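You operate a simulated robot arm through the tools that you are given. There is no shell and no other tool. Be economical: measure what you need, move in short steps, check, and stop when the job is done.

You are at the controls of a simulated two-armed robot. One attempt, no reset.

Task
Load the film roll on the blue hub and set the tension to RUN.
Fine: hold the hub still; brake slide off, roll fully down on the spindle, brake on again; harm nothing.

The check looks at the end state, three seconds after you hand in, the way a careful person would. Anything else that was tipped, shoved, dropped, spilled or broken makes it a failure.

Robot
Two 7-joint arms with two-finger parallel grippers on one trunk, on a base that drives. Base frame: it is fixed to the floor where the robot stands at the start and does not move with it; the origin is under the middle of the robot, x ahead of it, y to its left, z up. Readings come in mm, rad, newtons and seconds.
The left shoulder is at the start at [70, 163, 1095], the right one opposite. With the tool pointing down near the work surface each hand reaches from about 100 to 680 mm from the robot's upright axis, wherever it stands, measured 20 degrees to its own side. Places, roughly: blue square-grip plug [1250, 250, 750]; green splitter box [1250, 250, 750]; purple tint knob [800, 400, 400]; red brake slide [500, 200, 800]; red on-off key [800, 400, 400]; teal store key [800, 400, 400]; white level knob [1400, 200, 800]; yellow dimmer slide [700, 400, 400]; yellow mute key [1400, 200, 800]; yellow tension knob [500, 200, 800]. Payload 3.43 kg a hand.
Tool frame (each hand has its own): the origin (TCP) lies between the finger pads and is the grasp point; the fingertips stand 34 mm ahead of it; z points along the fingers, y is the line along which they close. Largest opening 128 mm; finger width 24, thickness 12; the body of the gripper, 48 by 130 mm, starts 96 mm behind the TCP.
Orientation is that of the tool frame in the base frame, as a unit quaternion [w, x, y, z]. With the fingers straight down and closing along the base's y, the tool's x points along the base's -x, its y along +y and its z along -z.

Tools
- The arms move only by the tool arm_command. It takes "left_steps", "right_steps" or both (then of equal length, played together; a hand with none holds still); each is a list that holds one entry, the list of rows, each a list of 7 numbers: the shift along the base's x, y, z in units of 400 mm (1.0 is 400 mm), then the turn, a rotation vector about the base's x, y, z in units of 60 degrees (1.0 is 60 degrees), then the opening, from 0 (shut) to 1 (fully open). In form: [[[x, y, z, rx, ry, rz, gripper], ...]]. A call has 1 to 12 rows; each row is the pose to reach, as a shift and turn from the pose commanded when the call began. A call with a number of a shift or a turn outside -1 to 1 is refused whole. A row lasts 0.2 s, in which the tool goes at most 50 mm and 0.15 rad; a call with a longer step from one row to the next is refused whole, and so is a gripper value outside its range. A pose out of reach is approached as far as the arm can. The call stops where the force on the tool passes 40 N (or 10 N more than at its start, if that is more) or the arm is blocked; 0.2 s more then pass. Each finger travels about 153 mm/s and halts on what it meets, pressing with about 43 N; the grip force reading is that of the motor and also rises with nothing between the fingers. The clock runs only during rows and for 0.2 s after the last one: add rows that repeat a pose to give the fingers time. It gives the time, the measured TCP pose, the force on the tool (base axes), the opening and the grip force at its end, in the units of the frame above (readings bear some noise), with the torque about the TCP (base axes, N m) and any sound that the robot's microphone picked up, and new pictures: "pictures" is both (left out), scene, wrist or none (wrist: the cameras of the hands that moved).
- Cameras (640 x 400 px; columns grow to the right, rows downward): "scene" is now at [124.6, 45.3, 1318.3]; the picture's right is [0.52, -0.85, 0.00], its down [-0.50, -0.31, -0.81] and it looks along [0.69, 0.42, -0.59] (base axes); focal length 229 px, centre (320, 200). "left" rides on the left gripper at [76, 11, -160] in its tool frame; the picture's right is [-0.15, 0.99, 0.00], its down [-0.88, -0.13, -0.46] and it looks along [-0.45, -0.07, 0.89] (tool axes); focal length 234 px, centre (320, 200). "right" rides on the right gripper at [76, -11, -160] in its tool frame; the picture's right is [0.15, 0.99, 0.00], its down [-0.88, 0.13, -0.46] and it looks along [-0.45, 0.07, 0.89] (tool axes); focal length 234 px, centre (320, 200).
- lift_body(by): slides the trunk up (or, below 0, down) by that many mm; the arms and the scene camera ride with it, the base frame stays. It gives what a move gives, with no picture.
- drive_base(legs): drives the robot by 1 to 6 legs, each [ahead, left, turn to the left] in mm, mm and rad, along the robot's own axes; the way and the turn of a leg run together, so that a leg with both is an arc; at most 1500 mm and 3.142 rad a leg. The arms and the cameras ride along, it lands a little off, and it stops where it bumps. It gives what a move gives, and a new picture of the scene camera.
- turn_head(pan, tilt): turns the head with the scene camera to pan (to the left, within 1.501 rad either way) and tilt (down, from -0.506 to 1.204), counted from straight ahead of the robot. It gives what a move gives, and a new picture of the scene camera.
- locate(camera, pixels): for up to 12 pixels [column, row] of the newest picture of that camera ("zoom" is the newest enlarged one), the place [x, y, z] in the base frame of the surface seen there, good to about 3 mm. It takes no simulated time.
- enlarge(camera, box): a new picture of the part [left, top, right, bottom] of that camera's present view, enlarged. It takes no simulated time.
- job_done(): hands the job in; it is judged then, once.

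Work in short steps. Measure before you move; look again where a grasp or a placing could have gone wrong, and mend it. You have 80 turns and 260 pictures in all, those below and enlarged ones among them. Open the grippers and draw the arms clear of the work before you hand the job in, unless the task says otherwise; then end with one line.

The tools are called after "Request:" as a command line: name --argument value ..., lists and objects as JSON in quotes. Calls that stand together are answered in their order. arm_command: Moves the arms, as the interface text tells. Its arguments: {"type":"object","properties":{"left_steps":{"type":"array","items":{"type":"array","items":{"type":"array","items":{"type":"number"}}}},"right_steps":{"type":"array","items":{"type":"array","items":{"type":"array","items":{"type":"number"}}}},"pictures":{"type":"string","enum":["both","scene","wrist","none"]}},"required":[]} The other tools are called the same way: lift_body (by) slides the trunk up or down; drive_base (legs) drives the base; turn_head (pan, tilt) turns the head that bears the scene camera; locate (camera, pixels) gives the place of the surface under pixels of a picture; enlarge (camera, box) takes an enlarged picture of a part of a camera's view; job_done () hands the job in.

At the start:

```text
t: 0.0
left_position: [403.4, 546.6, 1124.5]
left_orientation: [0.001, 0.0, 1.0, 0.0]
left_contact_force: [-0.2, 0.9, 0.7]
left_moment: [-0.01, -0.02, 0.01]
left_gripper_width: 128.0
left_gripper_force: 0.1
right_position: [521.3, 19.8, 1194.0]
right_orientation: [0.001, 0.0, 1.0, 0.0]
right_contact_force: [-0.5, -1.1, 0.3]
right_moment: [0.01, 0.01, -0.01]
right_gripper_width: 128.1
right_gripper_force: 0.1
trunk travel left (down, up): [-575.0, 365.0]
robot x, y, heading: [-0.0, -0.7, 0.003]
head pan, tilt: [0.552, 0.634]
```

scene: 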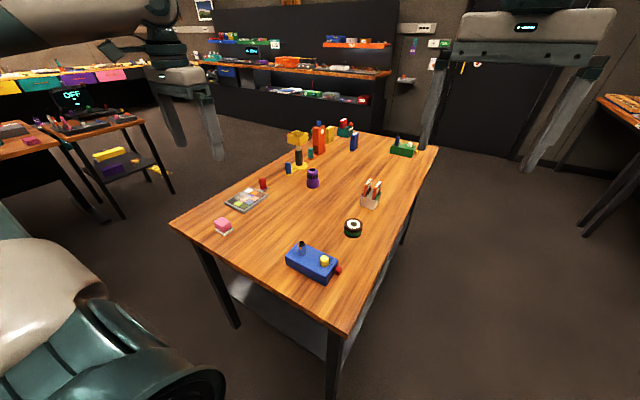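
right: 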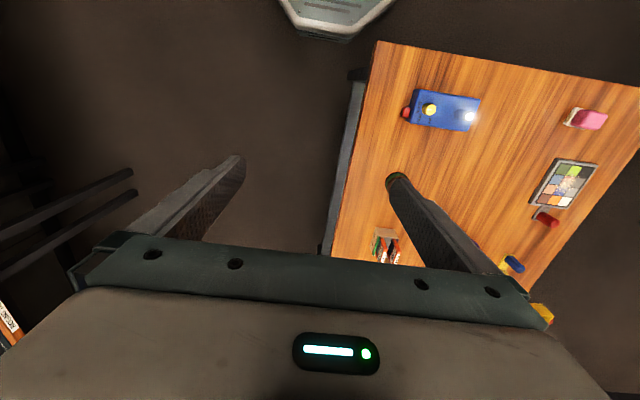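
left: 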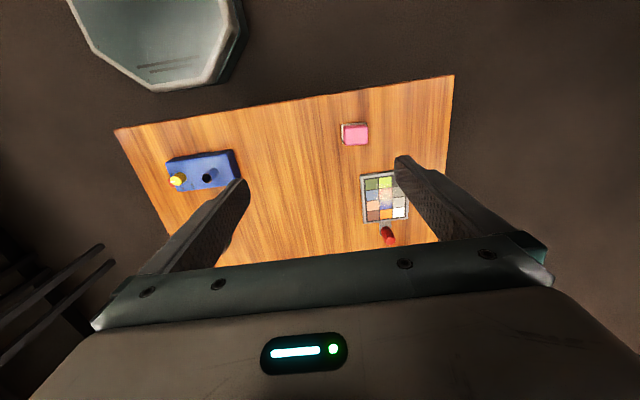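

The blue box with a spindle (302,248), yellow knob (325,260) and red slide (338,270) is the hub, and the film roll is probably at (353,228). I enlarge both areas.

Request:
enlarge --camera "scene" --box '[270, 205, 382, 290]'

Request:
enlarge --camera "right" --box '[380, 70, 500, 145]'

Request:
locate --camera "scene" --pixels '[[302, 242], [302, 255], [325, 260], [338, 270], [353, 223], [353, 235], [287, 262], [325, 282], [310, 247], [336, 262], [300, 215], [330, 310]]'

```text
4.71 times, centred on (326, 248) of scene
```

zoom: 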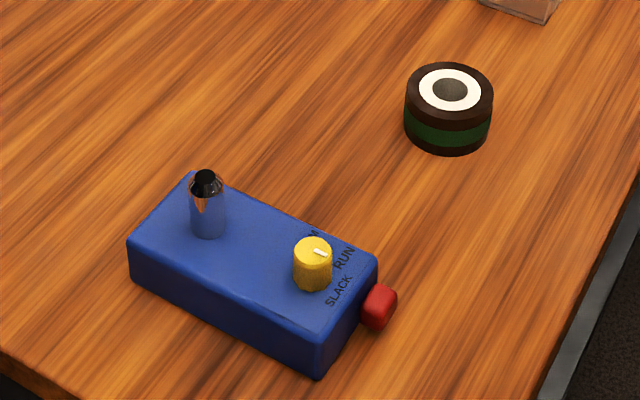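

```text
5.33 times, centred on (440, 108) of right
```

zoom: 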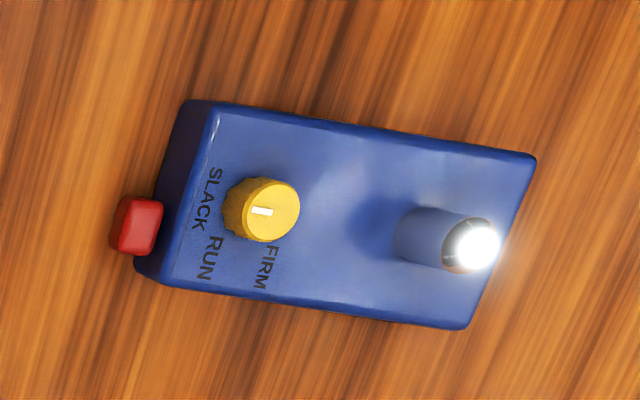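

```text
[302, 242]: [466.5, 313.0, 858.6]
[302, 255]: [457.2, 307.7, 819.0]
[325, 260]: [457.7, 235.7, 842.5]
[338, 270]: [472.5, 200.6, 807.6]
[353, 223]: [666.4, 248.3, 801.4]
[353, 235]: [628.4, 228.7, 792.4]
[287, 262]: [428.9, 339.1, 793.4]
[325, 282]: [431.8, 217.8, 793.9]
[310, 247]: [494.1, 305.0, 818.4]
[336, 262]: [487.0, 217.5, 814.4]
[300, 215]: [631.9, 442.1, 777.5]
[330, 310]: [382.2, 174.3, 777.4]
```

The hub runs roughly along y, with the spindle near (463,308), knob near (460,236) and red slide on the -y end. I bring the right hand's camera over it for a closer look.

Request:
arm_command --right_steps '[[[-0.04, 0.075, -0.07, 0, 0, 0, 1], [-0.08, 0.15, -0.14, 0, 0, 0, 1], [-0.125, 0.225, -0.21, 0, 0, 0, 1], [-0.165, 0.3, -0.28, 0, 0, 0, 1], [-0.21, 0.375, -0.35, 0, 0, 0, 1], [-0.25, 0.45, -0.42, 0, 0, 0, 1], [-0.29, 0.52, -0.5, 0, 0, 0, 1], [-0.3375, 0.55, -0.57, 0, 0, 0, 1], [-0.3375, 0.55, -0.57, 0, 0, 0, 1]]]' --pictures "both"

```text
t: 2.0
left_position: [404.2, 547.0, 1124.9]
left_orientation: [0.0, 0.0, 1.0, 0.0]
left_contact_force: [-0.8, -0.3, -0.3]
left_moment: [-0.02, 0.0, 0.0]
left_gripper_width: 128.1
left_gripper_force: 0.1
right_position: [385.3, 240.1, 965.2]
right_orientation: [0.0, 0.0, 1.0, -0.001]
right_contact_force: [0.7, -0.2, 0.7]
right_moment: [-0.01, 0.01, 0.01]
right_gripper_width: 128.2
right_gripper_force: 0.1
trunk travel left (down, up): [-575.0, 365.0]
robot x, y, heading: [4.6, 0.2, -0.001]
head pan, tilt: [0.552, 0.634]
```

scene: 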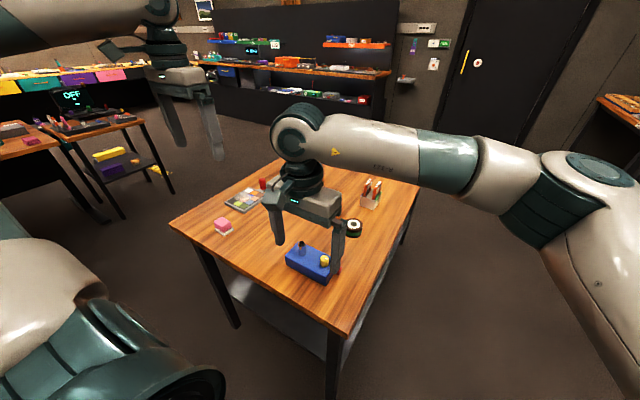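
right: 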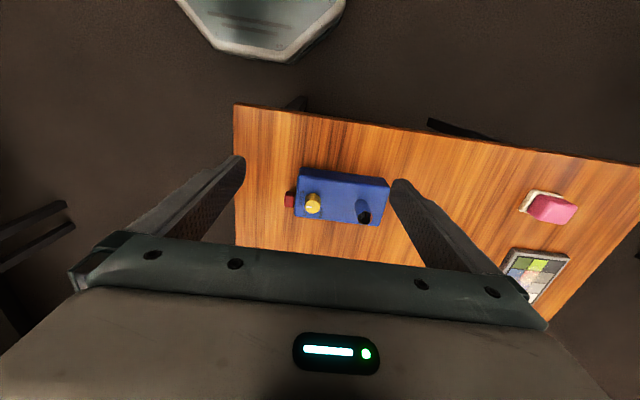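

The hub now sits clear between the fingers at (340,195) in the right picture. I enlarge it and measure its parts.

Request:
enlarge --camera "right" --box '[270, 155, 406, 240]'

Request:
enlarge --camera "scene" --box '[270, 205, 382, 290]'

```text
4.71 times, centred on (338, 198) of right
```

zoom: 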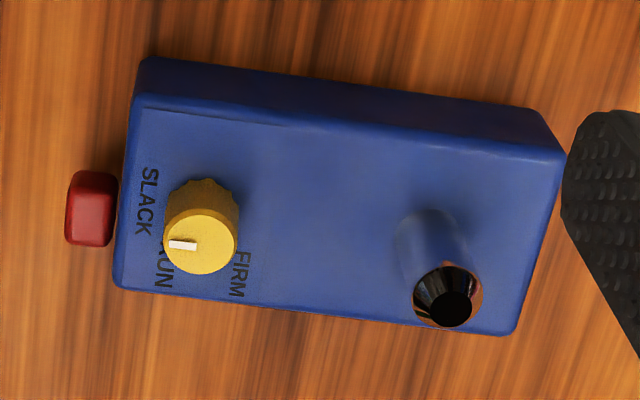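

```text
4.71 times, centred on (326, 248) of scene
```

zoom: 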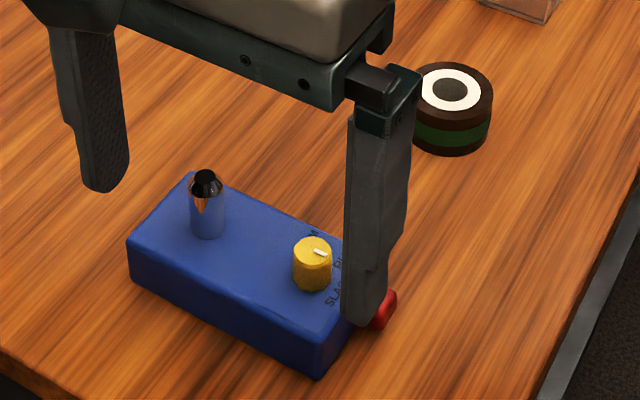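

I use the undistorted right picture for 3D points of the hub's corners, slide, knob and spindle.

Request:
enlarge --camera "right" --box '[280, 160, 400, 235]'

Request:
locate --camera "right" --pixels '[[300.5, 178], [388, 189.5], [375.5, 225], [296.5, 215], [365.6, 221], [361, 203], [312, 207.5], [309, 207.5], [290, 199], [286, 194], [286, 206], [293.5, 200]]'

Request:
locate --camera "scene" --pixels '[[348, 225], [352, 222], [341.5, 225], [356, 224], [348, 218.5], [348, 229], [349, 237], [346, 212]]'

```text
5.33 times, centred on (340, 198) of right
```

zoom: 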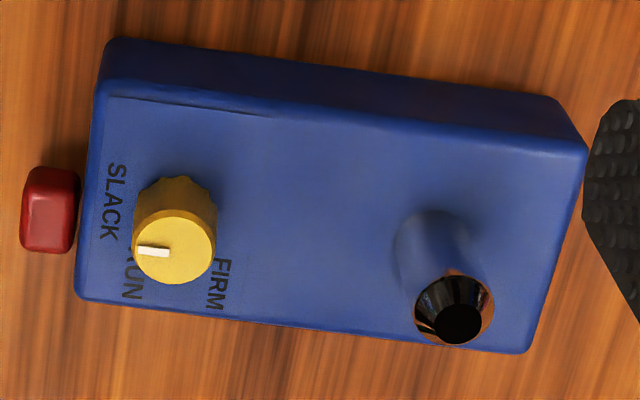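

```text
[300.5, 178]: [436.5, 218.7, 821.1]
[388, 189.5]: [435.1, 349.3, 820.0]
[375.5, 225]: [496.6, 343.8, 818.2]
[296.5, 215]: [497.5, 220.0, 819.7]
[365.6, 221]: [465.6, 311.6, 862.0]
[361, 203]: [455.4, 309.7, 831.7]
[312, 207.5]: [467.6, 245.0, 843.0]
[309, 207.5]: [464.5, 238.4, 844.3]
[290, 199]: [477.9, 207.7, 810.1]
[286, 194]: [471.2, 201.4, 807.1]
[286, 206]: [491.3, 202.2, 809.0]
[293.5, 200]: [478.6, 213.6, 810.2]
```

```text
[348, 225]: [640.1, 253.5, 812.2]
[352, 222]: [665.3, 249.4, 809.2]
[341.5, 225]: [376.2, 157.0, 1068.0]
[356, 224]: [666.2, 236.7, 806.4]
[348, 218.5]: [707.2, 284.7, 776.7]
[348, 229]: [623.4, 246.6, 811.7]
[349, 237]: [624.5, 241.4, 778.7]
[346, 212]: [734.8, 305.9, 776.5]
```

The hub spans x 433–500, y 217–348, top 820; the red slide is at x 468–494 on the -y end, off centre. I tilt the right hand to look at that end face for its slot and labels.

Request:
arm_command --right_steps '[[[0.01, -0.1, 0.0, 0.1, 0, 0, 1], [0.03, -0.2, 0.0, 0.22, 0, 0, 1], [0.04, -0.3, 0.0, 0.35, 0, 0, 1], [0.05, -0.38, -0.04, 0.48, 0, 0, 1], [0.06, -0.38, -0.08, 0.61, 0, 0, 1], [0.075, -0.375, -0.12, 0.73, 0, 0, 1], [0.075, -0.375, -0.1625, 0.83, 0, 0, 1], [0.075, -0.375, -0.1625, 0.83, 0, 0, 1]]]' --pictures "wrist"

Request:
enlarge --camera "right" --box '[240, 120, 400, 220]'

Request:
enlarge --camera "scene" --box '[280, 210, 376, 290]'

```text
t: 3.8
left_position: [404.1, 546.2, 1122.8]
left_orientation: [0.0, 0.0, 1.0, 0.0]
left_contact_force: [-0.2, -0.6, 1.0]
left_moment: [0.0, -0.03, -0.03]
left_gripper_width: 127.8
left_gripper_force: 0.0
right_position: [414.3, 91.4, 902.1]
right_orientation: [-0.001, 0.0, 0.906, 0.422]
right_contact_force: [1.1, 0.0, 0.5]
right_moment: [-0.03, 0.0, 0.05]
right_gripper_width: 128.2
right_gripper_force: 0.1
trunk travel left (down, up): [-575.0, 365.0]
robot x, y, heading: [1.0, 0.9, 0.0]
head pan, tilt: [0.552, 0.634]
```

right: 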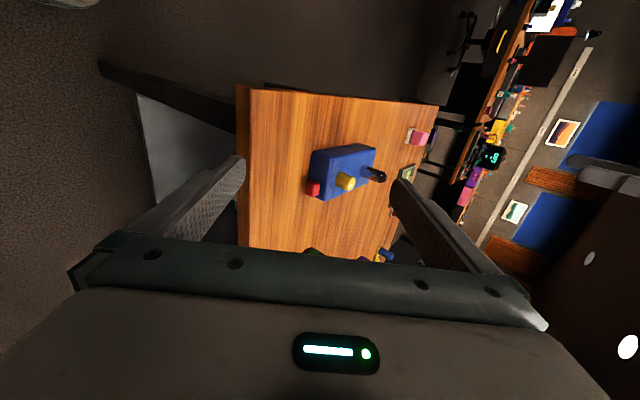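

```text
4.00 times, centred on (320, 170) of right
```

zoom: 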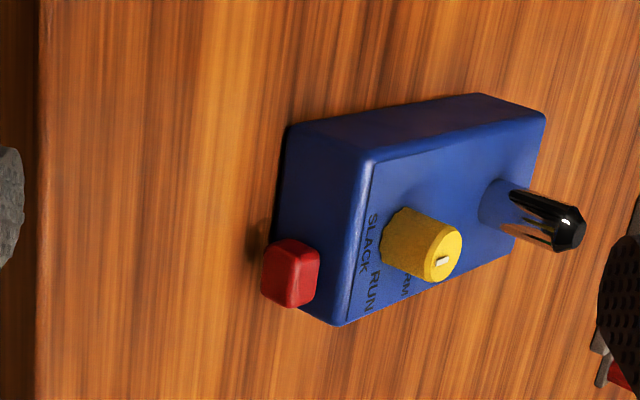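

```text
5.00 times, centred on (328, 250) of scene
```

zoom: 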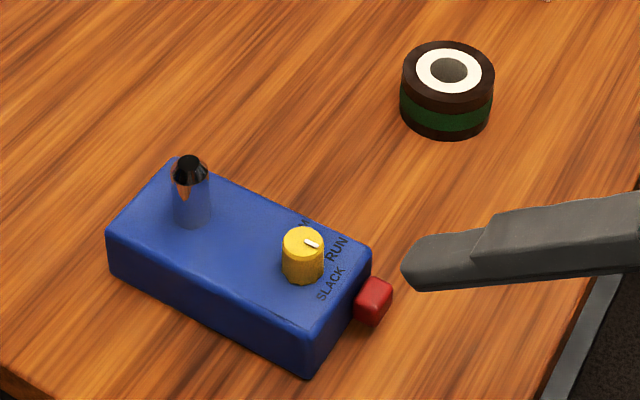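

The slide sits at the +x side of the end face, so it probably travels along x. I measure the roll (zoom at (449,70)) and slide geometry.

Request:
locate --camera "zoom" --pixels '[[449, 70], [408, 72], [489, 74], [448, 45], [448, 98], [405, 110], [490, 112], [448, 132], [378, 282], [362, 295], [388, 288], [372, 315]]'

Request:
locate --camera "right" --pixels '[[317, 188], [306, 193], [319, 182.5], [312, 181.5], [306.5, 185], [313, 194], [313, 165], [309, 175], [314, 155]]'

```text
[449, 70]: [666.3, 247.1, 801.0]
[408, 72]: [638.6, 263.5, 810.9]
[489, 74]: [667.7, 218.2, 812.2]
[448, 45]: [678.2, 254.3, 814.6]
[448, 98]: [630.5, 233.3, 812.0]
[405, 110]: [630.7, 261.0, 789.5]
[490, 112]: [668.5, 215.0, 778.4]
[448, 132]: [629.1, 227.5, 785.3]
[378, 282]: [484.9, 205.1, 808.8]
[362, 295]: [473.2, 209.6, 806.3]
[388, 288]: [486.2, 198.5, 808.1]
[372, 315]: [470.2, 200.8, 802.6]
```

```text
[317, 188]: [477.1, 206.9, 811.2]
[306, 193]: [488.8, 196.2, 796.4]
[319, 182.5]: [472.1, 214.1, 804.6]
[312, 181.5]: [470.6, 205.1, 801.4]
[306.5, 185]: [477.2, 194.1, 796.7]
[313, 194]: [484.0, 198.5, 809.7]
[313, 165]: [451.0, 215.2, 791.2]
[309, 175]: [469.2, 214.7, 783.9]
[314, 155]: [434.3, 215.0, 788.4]
```

Roll centre ≈ (654,242), diameter ≈ 57, top 812. I'll hold the hub with the left hand at its spindle end, fingers closing along x and tilted toward -y; first I reorient the left hand in two halves.

Request:
arm_command --left_steps '[[[0.015, -0.04, -0.05, -0.03, -0.03, -0.12, 1], [0.03, -0.08, -0.1, -0.065, -0.065, -0.243, 1], [0.045, -0.12, -0.155, -0.098, -0.098, -0.365, 1], [0.06, -0.16, -0.21, -0.13, -0.13, -0.487, 1], [0.075, -0.2, -0.26, -0.163, -0.163, -0.609, 1], [0.09, -0.2425, -0.3125, -0.196, -0.196, -0.731, 1], [0.09, -0.2425, -0.3125, -0.196, -0.196, -0.731, 1]]]' --pictures "none"

Request:
arm_command --left_steps '[[[0.01, -0.02, -0.025, -0.03, -0.03, -0.12, 1], [0.02, -0.04, -0.05, -0.065, -0.065, -0.243, 1], [0.03, -0.06, -0.075, -0.098, -0.098, -0.365, 1], [0.045, -0.08, -0.1, -0.13, -0.13, -0.487, 1], [0.055, -0.1, -0.125, -0.163, -0.163, -0.609, 1], [0.065, -0.125, -0.15, -0.196, -0.196, -0.731, 1], [0.065, -0.125, -0.15, -0.196, -0.196, -0.731, 1]]]' --pictures "both"

```text
t: 5.4
left_position: [439.4, 450.5, 999.8]
left_orientation: [0.101, 0.373, 0.917, -0.099]
left_contact_force: [-0.9, -0.1, -0.6]
left_moment: [-0.03, 0.01, 0.0]
left_gripper_width: 128.3
left_gripper_force: 0.0
right_position: [415.2, 89.1, 901.9]
right_orientation: [-0.001, 0.0, 0.907, 0.421]
right_contact_force: [-0.4, 0.6, 0.0]
right_moment: [0.0, -0.02, 0.0]
right_gripper_width: 127.8
right_gripper_force: 0.1
trunk travel left (down, up): [-575.0, 365.0]
robot x, y, heading: [-0.8, 1.1, -0.003]
head pan, tilt: [0.552, 0.634]
```

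```text
t: 7.0
left_position: [463.8, 399.9, 938.6]
left_orientation: [0.185, 0.683, 0.683, -0.182]
left_contact_force: [-0.2, 0.0, 0.2]
left_moment: [0.03, -0.04, 0.03]
left_gripper_width: 128.0
left_gripper_force: 0.1
right_position: [413.4, 89.0, 901.5]
right_orientation: [0.0, -0.001, 0.907, 0.421]
right_contact_force: [0.0, 0.0, 0.2]
right_moment: [-0.01, -0.03, -0.03]
right_gripper_width: 127.9
right_gripper_force: 0.1
trunk travel left (down, up): [-575.0, 365.0]
robot x, y, heading: [-1.3, -1.6, -0.002]
head pan, tilt: [0.552, 0.634]
```

scene: 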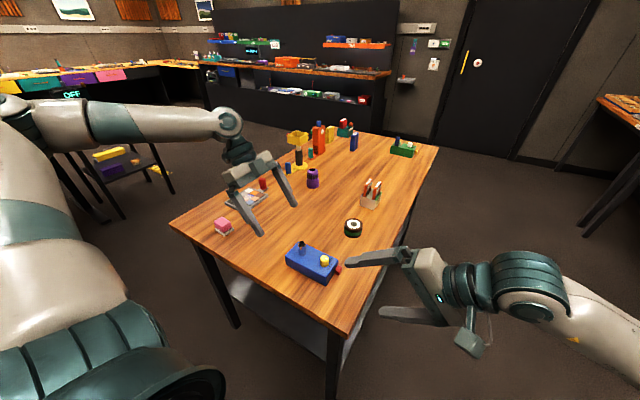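
left: 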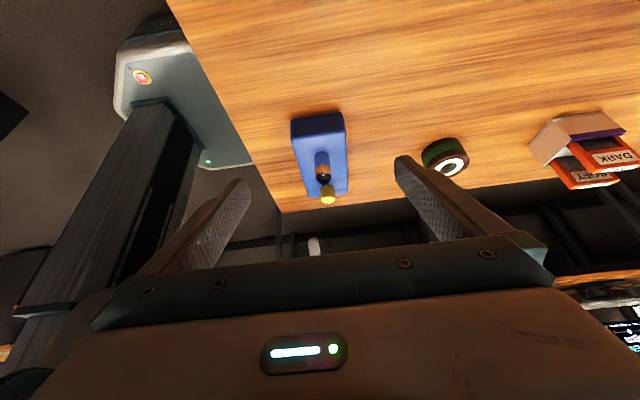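

Left hand is above the hub's left end, oriented as wanted. I descend along the finger direction so the fingers straddle the hub, still open.

Request:
arm_command --left_steps '[[[0, -0.04, -0.08, 0, 0, 0, 1], [0, -0.08, -0.155, 0, 0, 0, 1], [0, -0.12, -0.23, 0, 0, 0, 1], [0, -0.155, -0.3, 0, 0, 0, 1], [0, -0.155, -0.3, 0, 0, 0, 1]]]' --pictures "both"

Request:
enlarge --camera "scene" --box '[240, 190, 384, 290]'

```text
t: 8.2
left_position: [464.4, 336.1, 820.0]
left_orientation: [0.183, 0.683, 0.683, -0.183]
left_contact_force: [-0.2, 0.0, 1.1]
left_moment: [0.0, 0.02, -0.02]
left_gripper_width: 128.0
left_gripper_force: 0.0
right_position: [414.3, 89.4, 901.3]
right_orientation: [0.0, 0.0, 0.907, 0.421]
right_contact_force: [0.5, -0.2, -0.4]
right_moment: [0.0, 0.02, 0.01]
right_gripper_width: 128.1
right_gripper_force: 0.1
trunk travel left (down, up): [-575.0, 365.0]
robot x, y, heading: [-3.7, -3.3, 0.001]
head pan, tilt: [0.552, 0.634]
```

scene: 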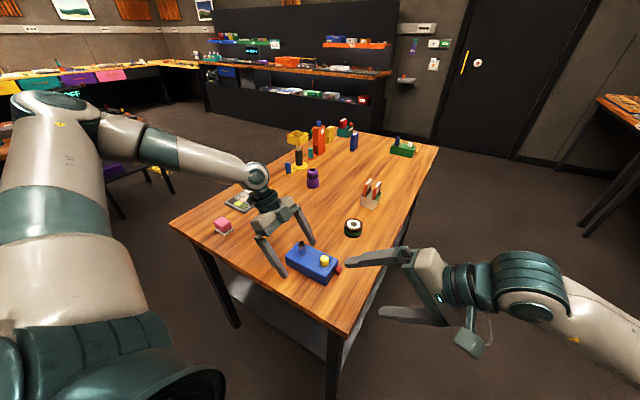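
left: 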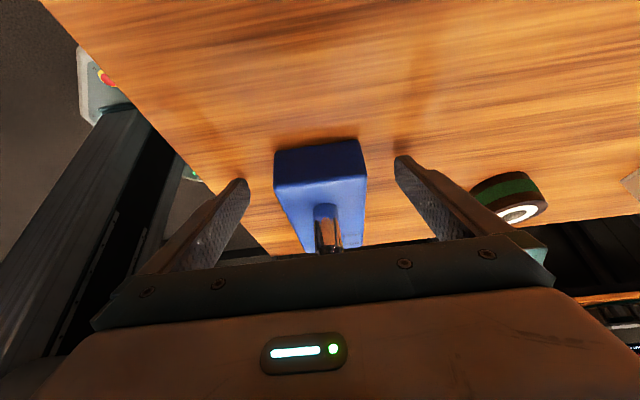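

```text
4.00 times, centred on (312, 240) of scene
```

zoom: 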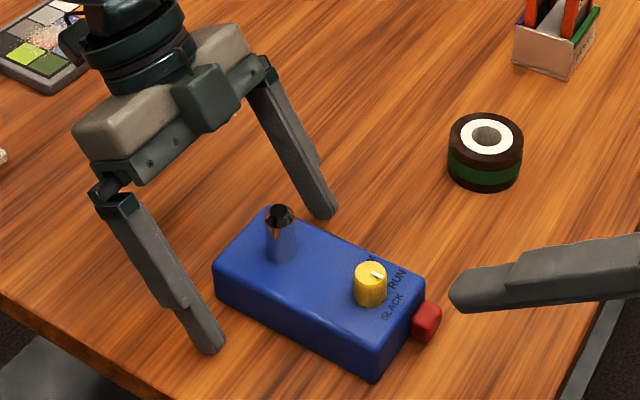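

The fingers straddle the hub with room either side. I close the left hand on it while starting to turn the right hand to close along x as well.

Request:
arm_command --left_steps '[[[0, 0, 0, 0, 0, 0, 0.8], [0, 0, 0, 0, 0, 0, 0.65], [0, 0, 0, 0, 0, 0, 0.55], [0, 0, 0, 0, 0, 0, 0.48], [0, 0, 0, 0, 0, 0, 0.45], [0, 0, 0, 0, 0, 0, 0.45], [0, 0, 0, 0, 0, 0, 0.45]]]' --right_steps '[[[0.013, 0, 0.013, -0.022, -0.081, 0.096, 1], [0.027, 0, 0.027, -0.044, -0.162, 0.193, 1], [0.04, 0, 0.04, -0.0655, -0.2425, 0.289, 1], [0.053, 0, 0.053, -0.087, -0.323, 0.385, 0.9], [0.067, 0, 0.067, -0.109, -0.404, 0.482, 0.7], [0.08, 0, 0.08, -0.131, -0.485, 0.578, 0.5], [0.08, 0, 0.08, -0.131, -0.485, 0.578, 0.5]]]' --pictures "none"

Request:
arm_command --right_steps '[[[0.013, 0.015, 0.0, -0.022, -0.081, 0.096, 0.5], [0.027, 0.03, 0, -0.044, -0.162, 0.193, 0.5], [0.04, 0.045, 0, -0.0655, -0.2425, 0.289, 0.5], [0.053, 0.06, 0, -0.087, -0.323, 0.385, 0.5], [0.067, 0.08, 0, -0.109, -0.404, 0.482, 0.5], [0.085, 0.1, 0, -0.131, -0.485, 0.578, 0.5], [0.085, 0.1, 0, -0.131, -0.485, 0.578, 0.5]]]' --pictures "both"

Request:
enlarge --camera "scene" --box '[260, 190, 404, 290]'

```text
t: 9.8
left_position: [463.9, 336.6, 819.2]
left_orientation: [0.183, 0.682, 0.684, -0.183]
left_contact_force: [-1.1, -0.6, 1.3]
left_moment: [0.03, -0.07, 0.03]
left_gripper_width: 69.6
left_gripper_force: 43.1
right_position: [447.6, 90.0, 933.0]
right_orientation: [0.1, -0.373, 0.863, 0.327]
right_contact_force: [0.2, -0.1, -0.8]
right_moment: [-0.01, 0.0, 0.03]
right_gripper_width: 63.6
right_gripper_force: 0.2
trunk travel left (down, up): [-575.0, 365.0]
robot x, y, heading: [-2.9, -1.4, -0.004]
head pan, tilt: [0.552, 0.634]
```

```text
t: 11.4
left_position: [463.7, 337.1, 819.1]
left_orientation: [0.183, 0.682, 0.684, -0.183]
left_contact_force: [0.1, -0.3, 0.0]
left_moment: [-0.1, -0.07, -0.01]
left_gripper_width: 69.4
left_gripper_force: 43.0
right_position: [480.5, 129.4, 933.6]
right_orientation: [-0.184, 0.685, -0.682, -0.181]
right_contact_force: [0.2, 0.8, 0.0]
right_moment: [-0.03, 0.01, 0.03]
right_gripper_width: 63.9
right_gripper_force: 0.1
trunk travel left (down, up): [-575.0, 365.0]
robot x, y, heading: [1.2, -2.0, 0.004]
head pan, tilt: [0.552, 0.634]
```

scene: 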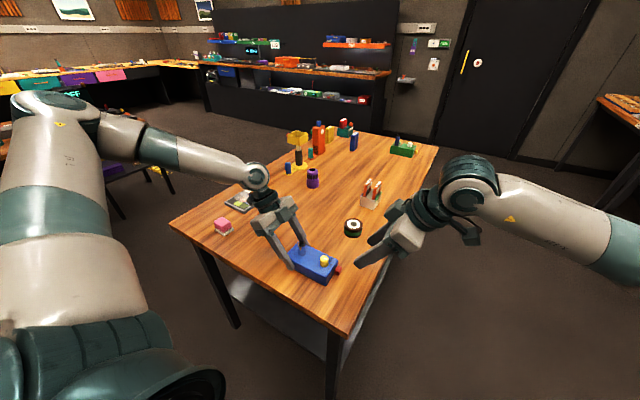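
right: 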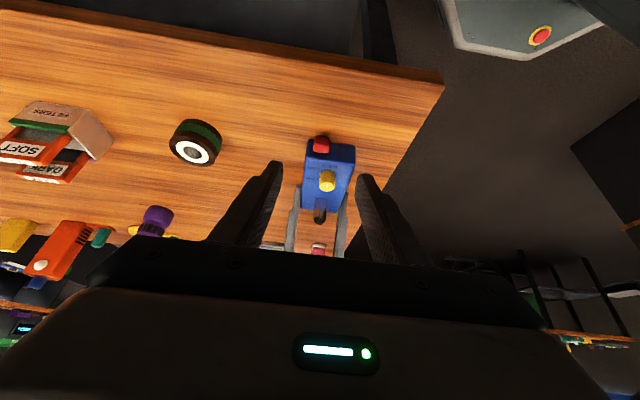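

```text
4.00 times, centred on (332, 240) of scene
```

zoom: 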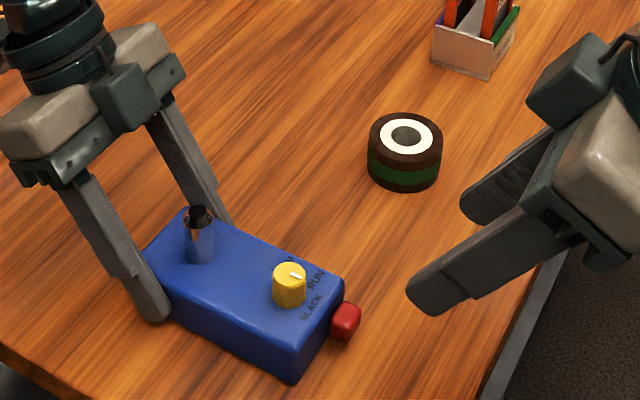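

The hub is gripped (69.5 mm, 43 N). I check the slide's end face from the right camera at (322,145).

Request:
enlarge --camera "right" --box '[280, 120, 376, 180]'

Request:
locate --camera "right" --pixels '[[321, 147], [314, 147], [328, 147], [321, 140], [321, 152], [338, 143], [352, 148]]'

```text
6.67 times, centred on (328, 150) of right
```

zoom: 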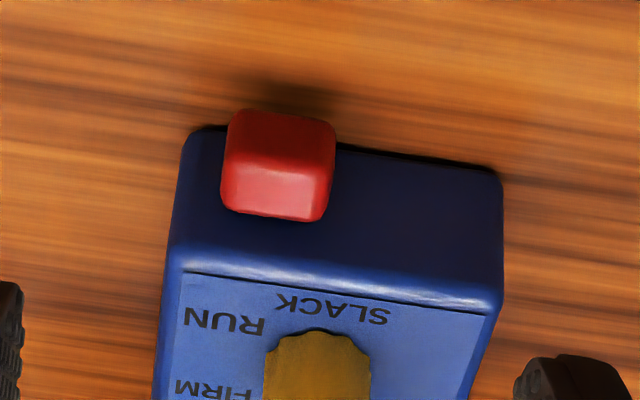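

```text
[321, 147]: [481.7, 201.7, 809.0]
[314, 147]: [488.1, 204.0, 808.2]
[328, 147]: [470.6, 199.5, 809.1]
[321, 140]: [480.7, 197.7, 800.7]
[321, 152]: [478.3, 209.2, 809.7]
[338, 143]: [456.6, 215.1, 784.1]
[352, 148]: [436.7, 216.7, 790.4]
```

Slide is x 470–490, centre 480, top 809. I bring the open right fingers down around it along their pointing direction.

Request:
arm_command --right_steps '[[[0, 0.04, -0.08, 0, 0, 0, 0.5], [0, 0.075, -0.15, 0, 0, 0, 0.45], [0, 0.11, -0.22, 0, 0, 0, 0.4], [0, 0.1375, -0.272, 0, 0, 0, 0.4], [0, 0.1375, -0.272, 0, 0, 0, 0.4]]]' --pictures "wrist"

Request:
enlarge --camera "scene" --box '[280, 210, 392, 290]'

Request:
enlarge --camera "right" --box '[240, 120, 400, 220]'

```text
t: 12.6
left_position: [464.4, 336.9, 818.4]
left_orientation: [0.183, 0.683, 0.683, -0.183]
left_contact_force: [-0.2, 0.3, 0.8]
left_moment: [-0.01, -0.04, -0.03]
left_gripper_width: 69.6
left_gripper_force: 43.5
right_position: [481.9, 185.7, 824.2]
right_orientation: [-0.184, 0.684, -0.682, -0.182]
right_contact_force: [-0.4, 0.1, -0.4]
right_moment: [-0.02, 0.02, -0.02]
right_gripper_width: 51.2
right_gripper_force: 0.1
trunk travel left (down, up): [-575.0, 365.0]
robot x, y, heading: [3.1, -0.6, 0.0]
head pan, tilt: [0.552, 0.634]
```

right: 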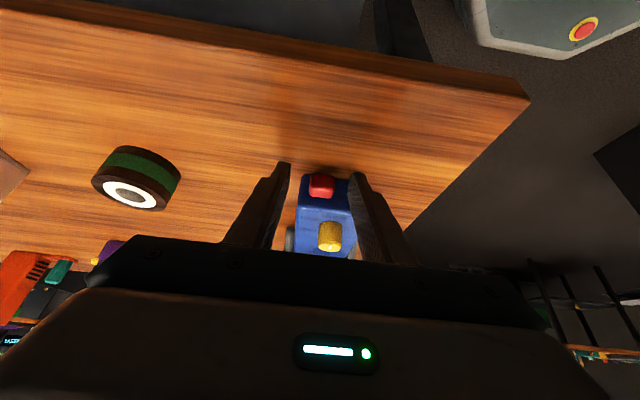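

```text
5.00 times, centred on (336, 250) of scene
```

zoom: 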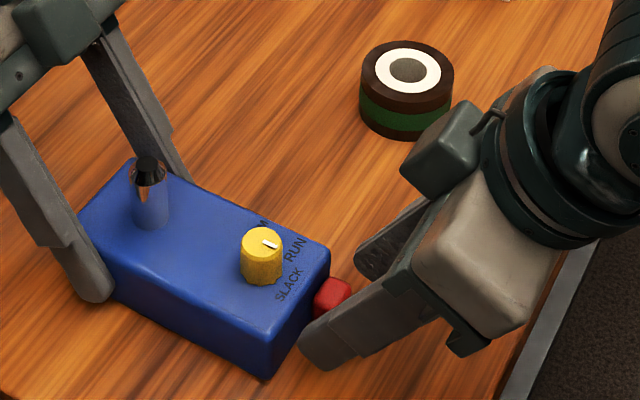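

```text
4.00 times, centred on (320, 170) of right
```

zoom: 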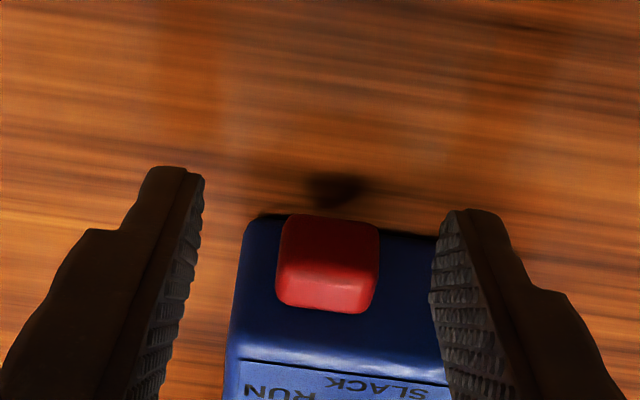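

The red slide lies between the fingers. I close on it.

Request:
arm_command --right_steps '[[[0, 0, 0, 0, 0, 0, 0.3], [0, 0, 0, 0, 0, 0, 0.2], [0, 0, 0, 0, 0, 0, 0.1], [0, 0, 0, 0, 0, 0, 0.1], [0, 0, 0, 0, 0, 0, 0.1]]]' --pictures "none"

Request:
enlarge --camera "right" --box '[240, 120, 400, 220]'

```text
t: 13.8
left_position: [463.8, 336.2, 818.8]
left_orientation: [0.183, 0.683, 0.683, -0.183]
left_contact_force: [7.5, -0.5, -1.5]
left_moment: [0.17, -0.19, 0.95]
left_gripper_width: 69.5
left_gripper_force: 42.9
right_position: [481.8, 184.9, 826.1]
right_orientation: [-0.183, 0.684, -0.682, -0.183]
right_contact_force: [-7.5, 0.7, 0.7]
right_moment: [0.07, 0.22, 0.19]
right_gripper_width: 20.5
right_gripper_force: 43.0
trunk travel left (down, up): [-575.0, 365.0]
robot x, y, heading: [1.0, -0.3, 0.002]
head pan, tilt: [0.552, 0.634]
```

```text
4.00 times, centred on (320, 170) of right
```

zoom: 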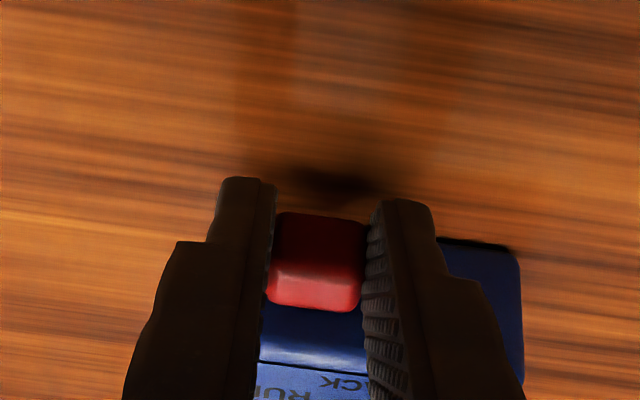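

Gripped the slide (20.5 mm wide). I move it slowly toward -x, about 30 mm; the force limit will stop it at the end of its travel.

Request:
arm_command --right_steps '[[[-0.01, 0, 0, 0, 0, 0, 0.1], [-0.02, 0, 0, 0, 0, 0, 0.1], [-0.03, 0, 0, 0, 0, 0, 0.1], [-0.04, 0, 0, 0, 0, 0, 0.1], [-0.05, 0, 0, 0, 0, 0, 0.1], [-0.06, 0, 0, 0, 0, 0, 0.1], [-0.07, 0, 0, 0, 0, 0, 0.1]]]' --pictures "wrist"

Request:
enlarge --camera "right" --box '[240, 120, 400, 220]'

Request:
enlarge --camera "scene" --box '[280, 210, 392, 290]'

```text
t: 15.4
left_position: [464.6, 337.3, 818.6]
left_orientation: [0.183, 0.683, 0.683, -0.184]
left_contact_force: [1.0, -8.1, 4.5]
left_moment: [-0.71, -0.01, 0.23]
left_gripper_width: 69.3
left_gripper_force: 43.2
right_position: [452.7, 183.3, 825.3]
right_orientation: [-0.184, 0.684, -0.682, -0.182]
right_contact_force: [-0.3, 7.4, -3.6]
right_moment: [-0.02, 0.04, 0.04]
right_gripper_width: 20.4
right_gripper_force: 42.7
trunk travel left (down, up): [-575.0, 365.0]
robot x, y, heading: [-0.3, -2.6, 0.0]
head pan, tilt: [0.552, 0.634]
```

right: 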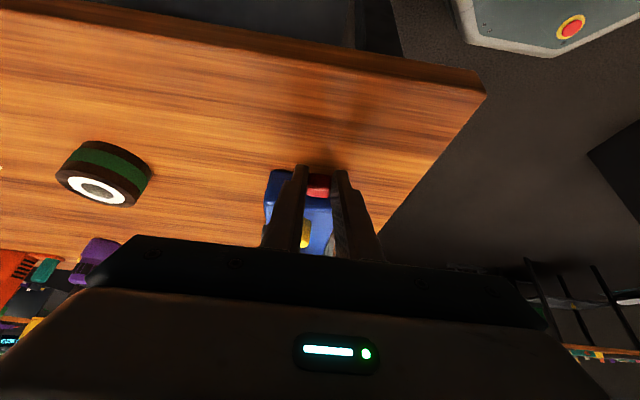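

```text
4.00 times, centred on (320, 170) of right
```

zoom: 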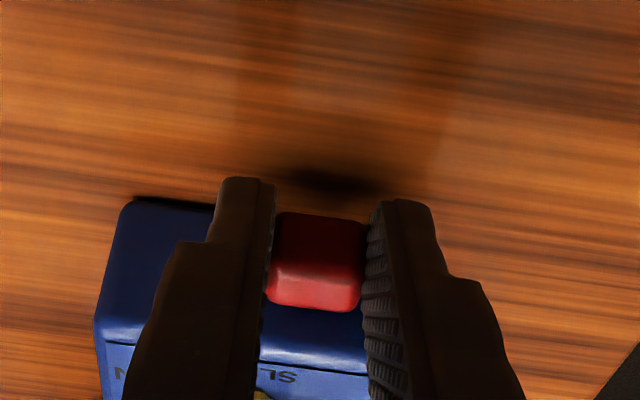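

```text
5.00 times, centred on (336, 250) of scene
```

zoom: 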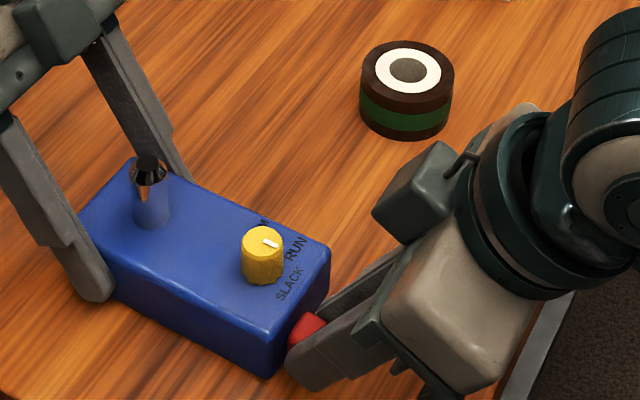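

The slide followed to about x 452, mirror of its start; the force is still low, so I nudge a little further to confirm the end stop.

Request:
arm_command --right_steps '[[[-0.005, 0, 0, 0, 0, 0, 0.1], [-0.01, 0, 0, 0, 0, 0, 0.1], [-0.015, 0, 0, 0, 0, 0, 0.1]]]' --pictures "none"

```text
t: 16.2
left_position: [463.8, 337.0, 818.5]
left_orientation: [0.183, 0.683, 0.683, -0.184]
left_contact_force: [-2.3, -6.8, 6.0]
left_moment: [-0.57, -0.08, -0.31]
left_gripper_width: 69.6
left_gripper_force: 43.2
right_position: [448.1, 183.3, 826.0]
right_orientation: [-0.185, 0.684, -0.682, -0.18]
right_contact_force: [2.9, 7.5, -3.7]
right_moment: [-0.07, 0.06, -0.1]
right_gripper_width: 20.4
right_gripper_force: 43.1
trunk travel left (down, up): [-575.0, 365.0]
robot x, y, heading: [-0.1, -0.2, 0.004]
head pan, tilt: [0.552, 0.634]
```

It still moved with little force; I continue a few mm more to find the true stop.

Request:
arm_command --right_steps '[[[-0.005, 0, 0, 0, 0, 0, 0.1], [-0.01, 0, 0, 0, 0, 0, 0.1], [-0.015, 0, 0, 0, 0, 0, 0.1], [-0.015, 0, 0, 0, 0, 0, 0.1]]]' --pictures "none"

Request:
enlarge --camera "right" --box '[240, 120, 400, 220]'

```text
t: 17.2
left_position: [461.0, 337.0, 819.3]
left_orientation: [0.182, 0.684, 0.682, -0.184]
left_contact_force: [-17.7, -0.1, 11.5]
left_moment: [-0.27, 0.59, -1.99]
left_gripper_width: 69.6
left_gripper_force: 42.7
right_position: [442.0, 186.2, 824.2]
right_orientation: [-0.185, 0.684, -0.682, -0.18]
right_contact_force: [16.8, -0.6, -2.8]
right_moment: [-0.2, -0.33, -0.62]
right_gripper_width: 20.5
right_gripper_force: 42.5
trunk travel left (down, up): [-575.0, 365.0]
robot x, y, heading: [2.5, 1.1, 0.002]
head pan, tilt: [0.552, 0.634]
```

```text
4.00 times, centred on (320, 170) of right
```

zoom: 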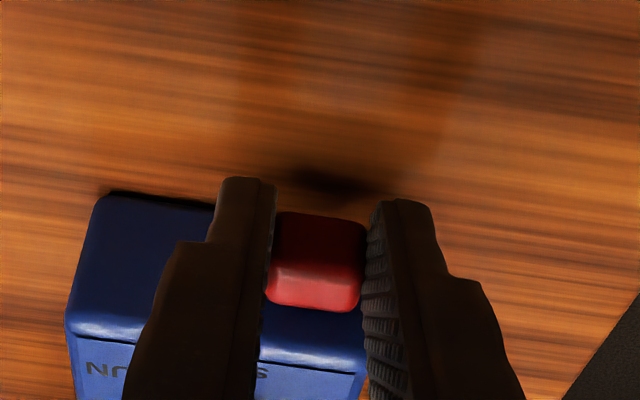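

The stop is reached (17 N reaction). I relax back a few mm to relieve the load, open and retreat along the fingers.

Request:
arm_command --right_steps '[[[0.012, 0, 0, 0, 0, 0, 0.1], [0.012, 0, 0, 0, 0, 0, 0.2], [0.012, 0, 0, 0, 0, 0, 0.3], [0.012, 0, 0, 0, 0, 0, 0.3], [0.012, -0.05, 0.1, 0, 0, 0, 0.3], [0.012, -0.1, 0.2, 0, 0, 0, 0.3], [0.012, -0.13, 0.26, 0, 0, 0, 0.3], [0.012, -0.13, 0.26, 0, 0, 0, 0.3]]]' --pictures "wrist"

Request:
enlarge --camera "right" --box '[270, 120, 398, 200]'

Request:
enlarge --camera "scene" --box '[280, 210, 392, 290]'

```text
t: 19.0
left_position: [463.8, 336.8, 819.0]
left_orientation: [0.184, 0.682, 0.684, -0.183]
left_contact_force: [-1.1, -1.4, 0.1]
left_moment: [0.12, 0.06, -0.01]
left_gripper_width: 69.4
left_gripper_force: 43.3
right_position: [446.8, 132.1, 929.2]
right_orientation: [-0.184, 0.684, -0.683, -0.181]
right_contact_force: [-0.3, -0.6, -0.4]
right_moment: [0.04, -0.02, 0.03]
right_gripper_width: 38.3
right_gripper_force: 0.1
trunk travel left (down, up): [-575.0, 365.0]
robot x, y, heading: [4.0, -0.7, 0.001]
head pan, tilt: [0.552, 0.634]
```

right: 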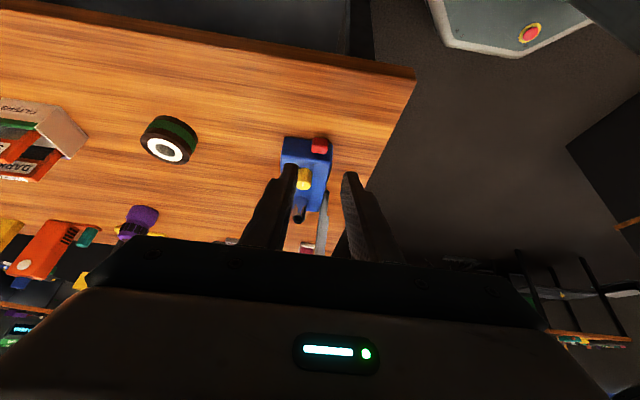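

```text
5.00 times, centred on (334, 160) of right
```

zoom: 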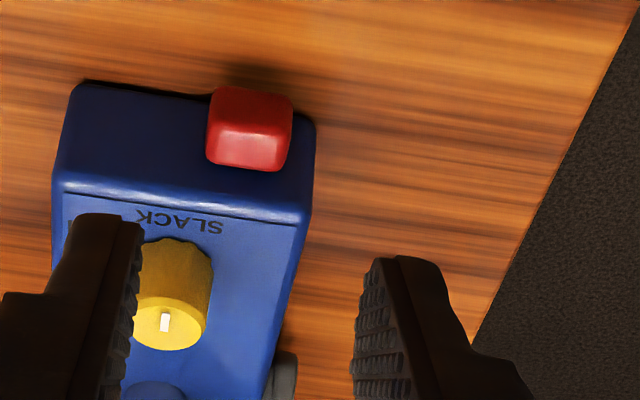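

```text
5.00 times, centred on (336, 250) of scene
```

zoom: 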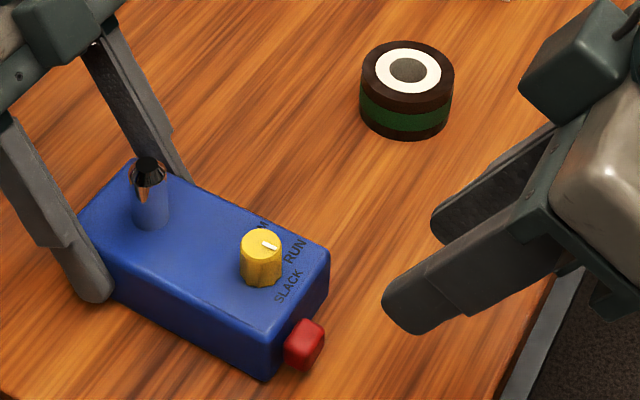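

The slide is now at the opposite (off) end. Next the right hand takes over holding the hub from the -y end so the left hand can fetch the roll: I move the right hand down straddling the hub near y 235.

Request:
arm_command --right_steps '[[[0.025, 0.035, 0.0, 0, 0, 0, 0.5], [0.048, 0.07, 0.0, 0, 0, 0, 0.75], [0.048, 0.07, 0.0, 0, 0, 0, 1], [0.048, 0.11, -0.08, 0, 0, 0, 1], [0.048, 0.15, -0.15, 0, 0, 0, 1], [0.048, 0.185, -0.21, 0, 0, 0, 1], [0.048, 0.222, -0.272, 0, 0, 0, 1], [0.048, 0.222, -0.272, 0, 0, 0, 1]]]' --pictures "wrist"

Request:
enlarge --camera "scene" --box '[280, 210, 392, 290]'

```text
t: 20.8
left_position: [463.9, 336.0, 818.8]
left_orientation: [0.183, 0.683, 0.683, -0.184]
left_contact_force: [0.0, -0.5, 0.9]
left_moment: [0.09, 0.07, 0.03]
left_gripper_width: 69.5
left_gripper_force: 42.6
right_position: [465.4, 222.1, 820.2]
right_orientation: [-0.184, 0.684, -0.682, -0.182]
right_contact_force: [0.0, 1.1, 0.5]
right_moment: [0.04, 0.0, 0.01]
right_gripper_width: 128.2
right_gripper_force: 0.0
trunk travel left (down, up): [-575.0, 365.0]
robot x, y, heading: [-0.2, -1.7, 0.003]
head pan, tilt: [0.552, 0.634]
```

right: 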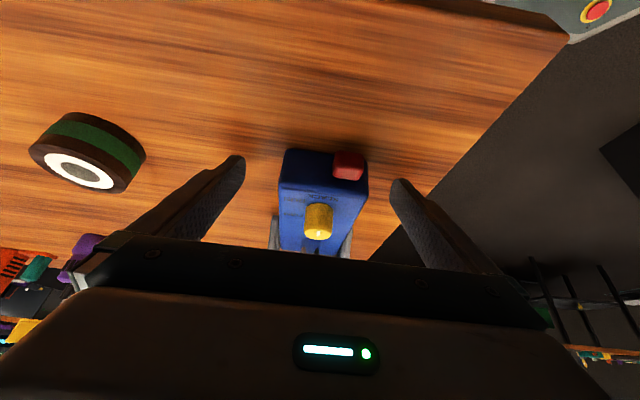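

```text
5.00 times, centred on (336, 250) of scene
```

zoom: 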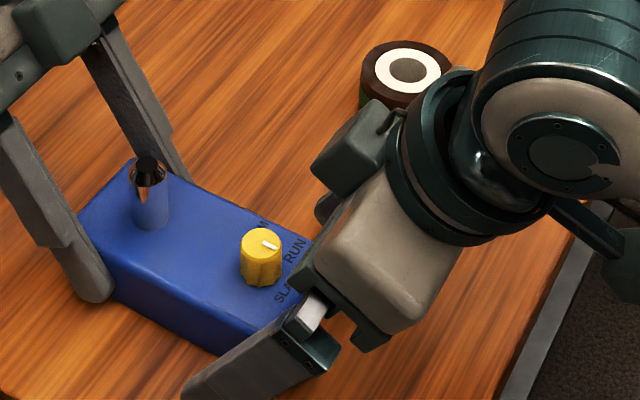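

Hub is between the right fingers and the slide is outside the finger path. I close the right hand, then release the left and withdraw it along its fingers.

Request:
arm_command --right_steps '[[[0, 0, 0, 0, 0, 0, 0.8], [0, 0, 0, 0, 0, 0, 0.65], [0, 0, 0, 0, 0, 0, 0.55], [0, 0, 0, 0, 0, 0, 0.48], [0, 0, 0, 0, 0, 0, 0.45], [0, 0, 0, 0, 0, 0, 0.45]]]' --pictures "none"

Request:
arm_command --left_steps '[[[0, 0, 0, 0, 0, 0, 0.6], [0, 0, 0, 0, 0, 0, 0.8], [0, 0, 0, 0, 0, 0, 1], [0, 0, 0, 0, 0, 0, 1], [0, 0.05, 0.1, 0, 0, 0, 1], [0, 0.1, 0.2, 0, 0, 0, 1], [0, 0.15, 0.3, 0, 0, 0, 1], [0, 0.15, 0.4, 0, 0, 0, 1], [0, 0.15, 0.4, 0, 0, 0, 1]]]' --pictures "wrist"

Request:
locate --camera "scene" --pixels '[[302, 242]]'

```text
t: 22.2
left_position: [465.6, 336.5, 819.0]
left_orientation: [0.184, 0.683, 0.684, -0.182]
left_contact_force: [13.8, 1.8, -2.3]
left_moment: [0.15, -0.09, 1.08]
left_gripper_width: 69.3
left_gripper_force: 42.5
right_position: [464.5, 222.0, 819.5]
right_orientation: [-0.183, 0.685, -0.682, -0.182]
right_contact_force: [-14.4, -3.1, 2.2]
right_moment: [0.25, 0.13, 0.51]
right_gripper_width: 69.1
right_gripper_force: 42.8
trunk travel left (down, up): [-575.0, 365.0]
robot x, y, heading: [-4.2, -2.1, 0.004]
head pan, tilt: [0.552, 0.634]
```

```text
t: 24.2
left_position: [463.8, 399.3, 979.1]
left_orientation: [0.183, 0.682, 0.683, -0.184]
left_contact_force: [0.0, 0.2, 0.3]
left_moment: [0.02, 0.0, -0.02]
left_gripper_width: 128.0
left_gripper_force: 0.0
right_position: [465.9, 222.1, 819.6]
right_orientation: [-0.183, 0.684, -0.682, -0.181]
right_contact_force: [0.2, -0.2, -0.7]
right_moment: [-0.02, -0.01, -0.06]
right_gripper_width: 69.2
right_gripper_force: 42.8
trunk travel left (down, up): [-575.0, 365.0]
robot x, y, heading: [-3.6, -3.2, 0.001]
head pan, tilt: [0.552, 0.634]
```

left: 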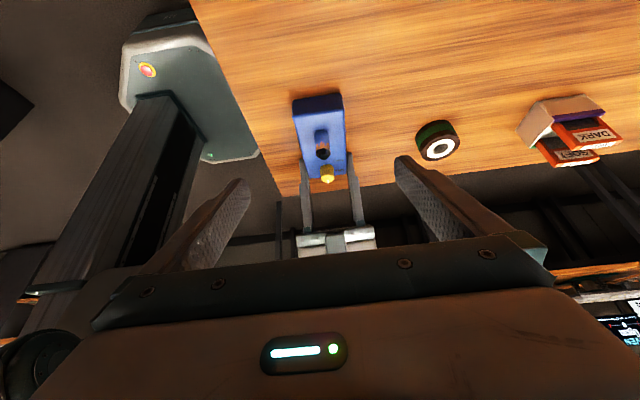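

```text
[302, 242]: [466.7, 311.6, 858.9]
```

Left hand is free, hub unmoved (spindle still at ~(466,311)). I check the card box's location next to the roll, then untilt and move the left hand above the roll.

Request:
arm_command --left_steps '[[[0.08, -0.06, 0.0, 0.06, 0, 0, 1], [0.16, -0.12, 0.0, 0.17, 0, 0, 0.9], [0.24, -0.18, 0, 0.28, 0, 0, 0.8], [0.32, -0.24, 0, 0.39, 0, 0, 0.7], [0.4, -0.31, 0, 0.5, 0, 0, 0.7], [0.45, -0.37, -0.03, 0.5, 0, 0, 0.7], [0.47, -0.39, -0.1, 0.5, 0, 0, 0.7], [0.47, -0.39, -0.1, 0.5, 0, 0, 0.7], [0.47, -0.39, -0.1, 0.5, 0, 0, 0.7]]]' --pictures "both"

```text
t: 26.2
left_position: [653.5, 242.4, 939.8]
left_orientation: [0.0, 0.707, 0.707, 0.0]
left_contact_force: [-0.3, -0.3, 0.1]
left_moment: [0.01, -0.02, -0.04]
left_gripper_width: 89.8
left_gripper_force: 0.1
right_position: [466.9, 223.2, 818.9]
right_orientation: [-0.184, 0.684, -0.682, -0.181]
right_contact_force: [1.3, 0.5, -0.1]
right_moment: [-0.06, 0.04, -0.02]
right_gripper_width: 69.3
right_gripper_force: 43.0
trunk travel left (down, up): [-575.0, 365.0]
robot x, y, heading: [0.2, 0.4, 0.0]
head pan, tilt: [0.552, 0.634]
```

scene: 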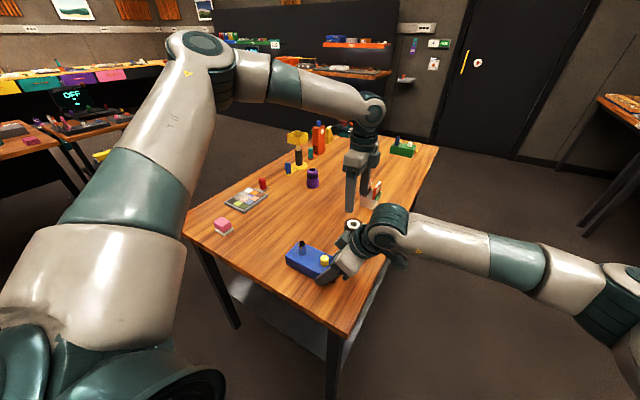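
left: 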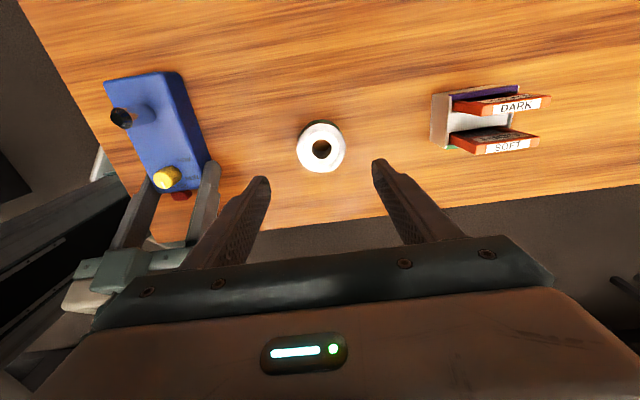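

Reached above the roll; in the left picture it is centred around (320,147). I measure its rim and the spindle exactly.

Request:
enlarge --camera "left" --box '[280, 110, 360, 185]'

Request:
locate --camera "left" --pixels '[[300, 149], [343, 149], [321, 126], [321, 171], [305, 134], [337, 164], [321, 149], [434, 125], [120, 118], [432, 140]]'

```text
5.33 times, centred on (320, 148) of left
```

zoom: 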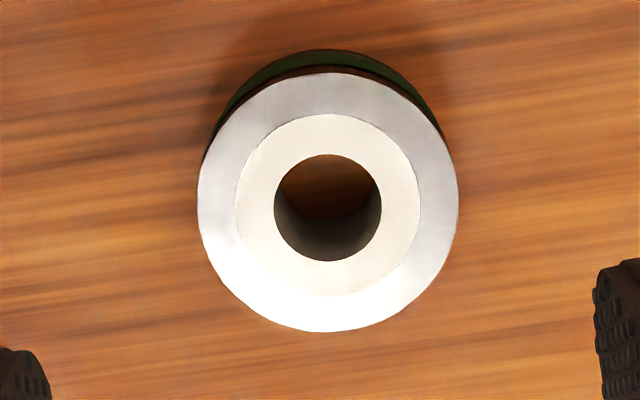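

```text
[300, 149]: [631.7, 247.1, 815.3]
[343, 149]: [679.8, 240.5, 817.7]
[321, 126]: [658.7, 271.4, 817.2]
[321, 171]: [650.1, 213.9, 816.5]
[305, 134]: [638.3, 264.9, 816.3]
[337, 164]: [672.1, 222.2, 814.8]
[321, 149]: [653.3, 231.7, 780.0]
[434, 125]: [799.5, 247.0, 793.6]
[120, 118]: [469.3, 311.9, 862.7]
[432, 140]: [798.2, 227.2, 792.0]
```

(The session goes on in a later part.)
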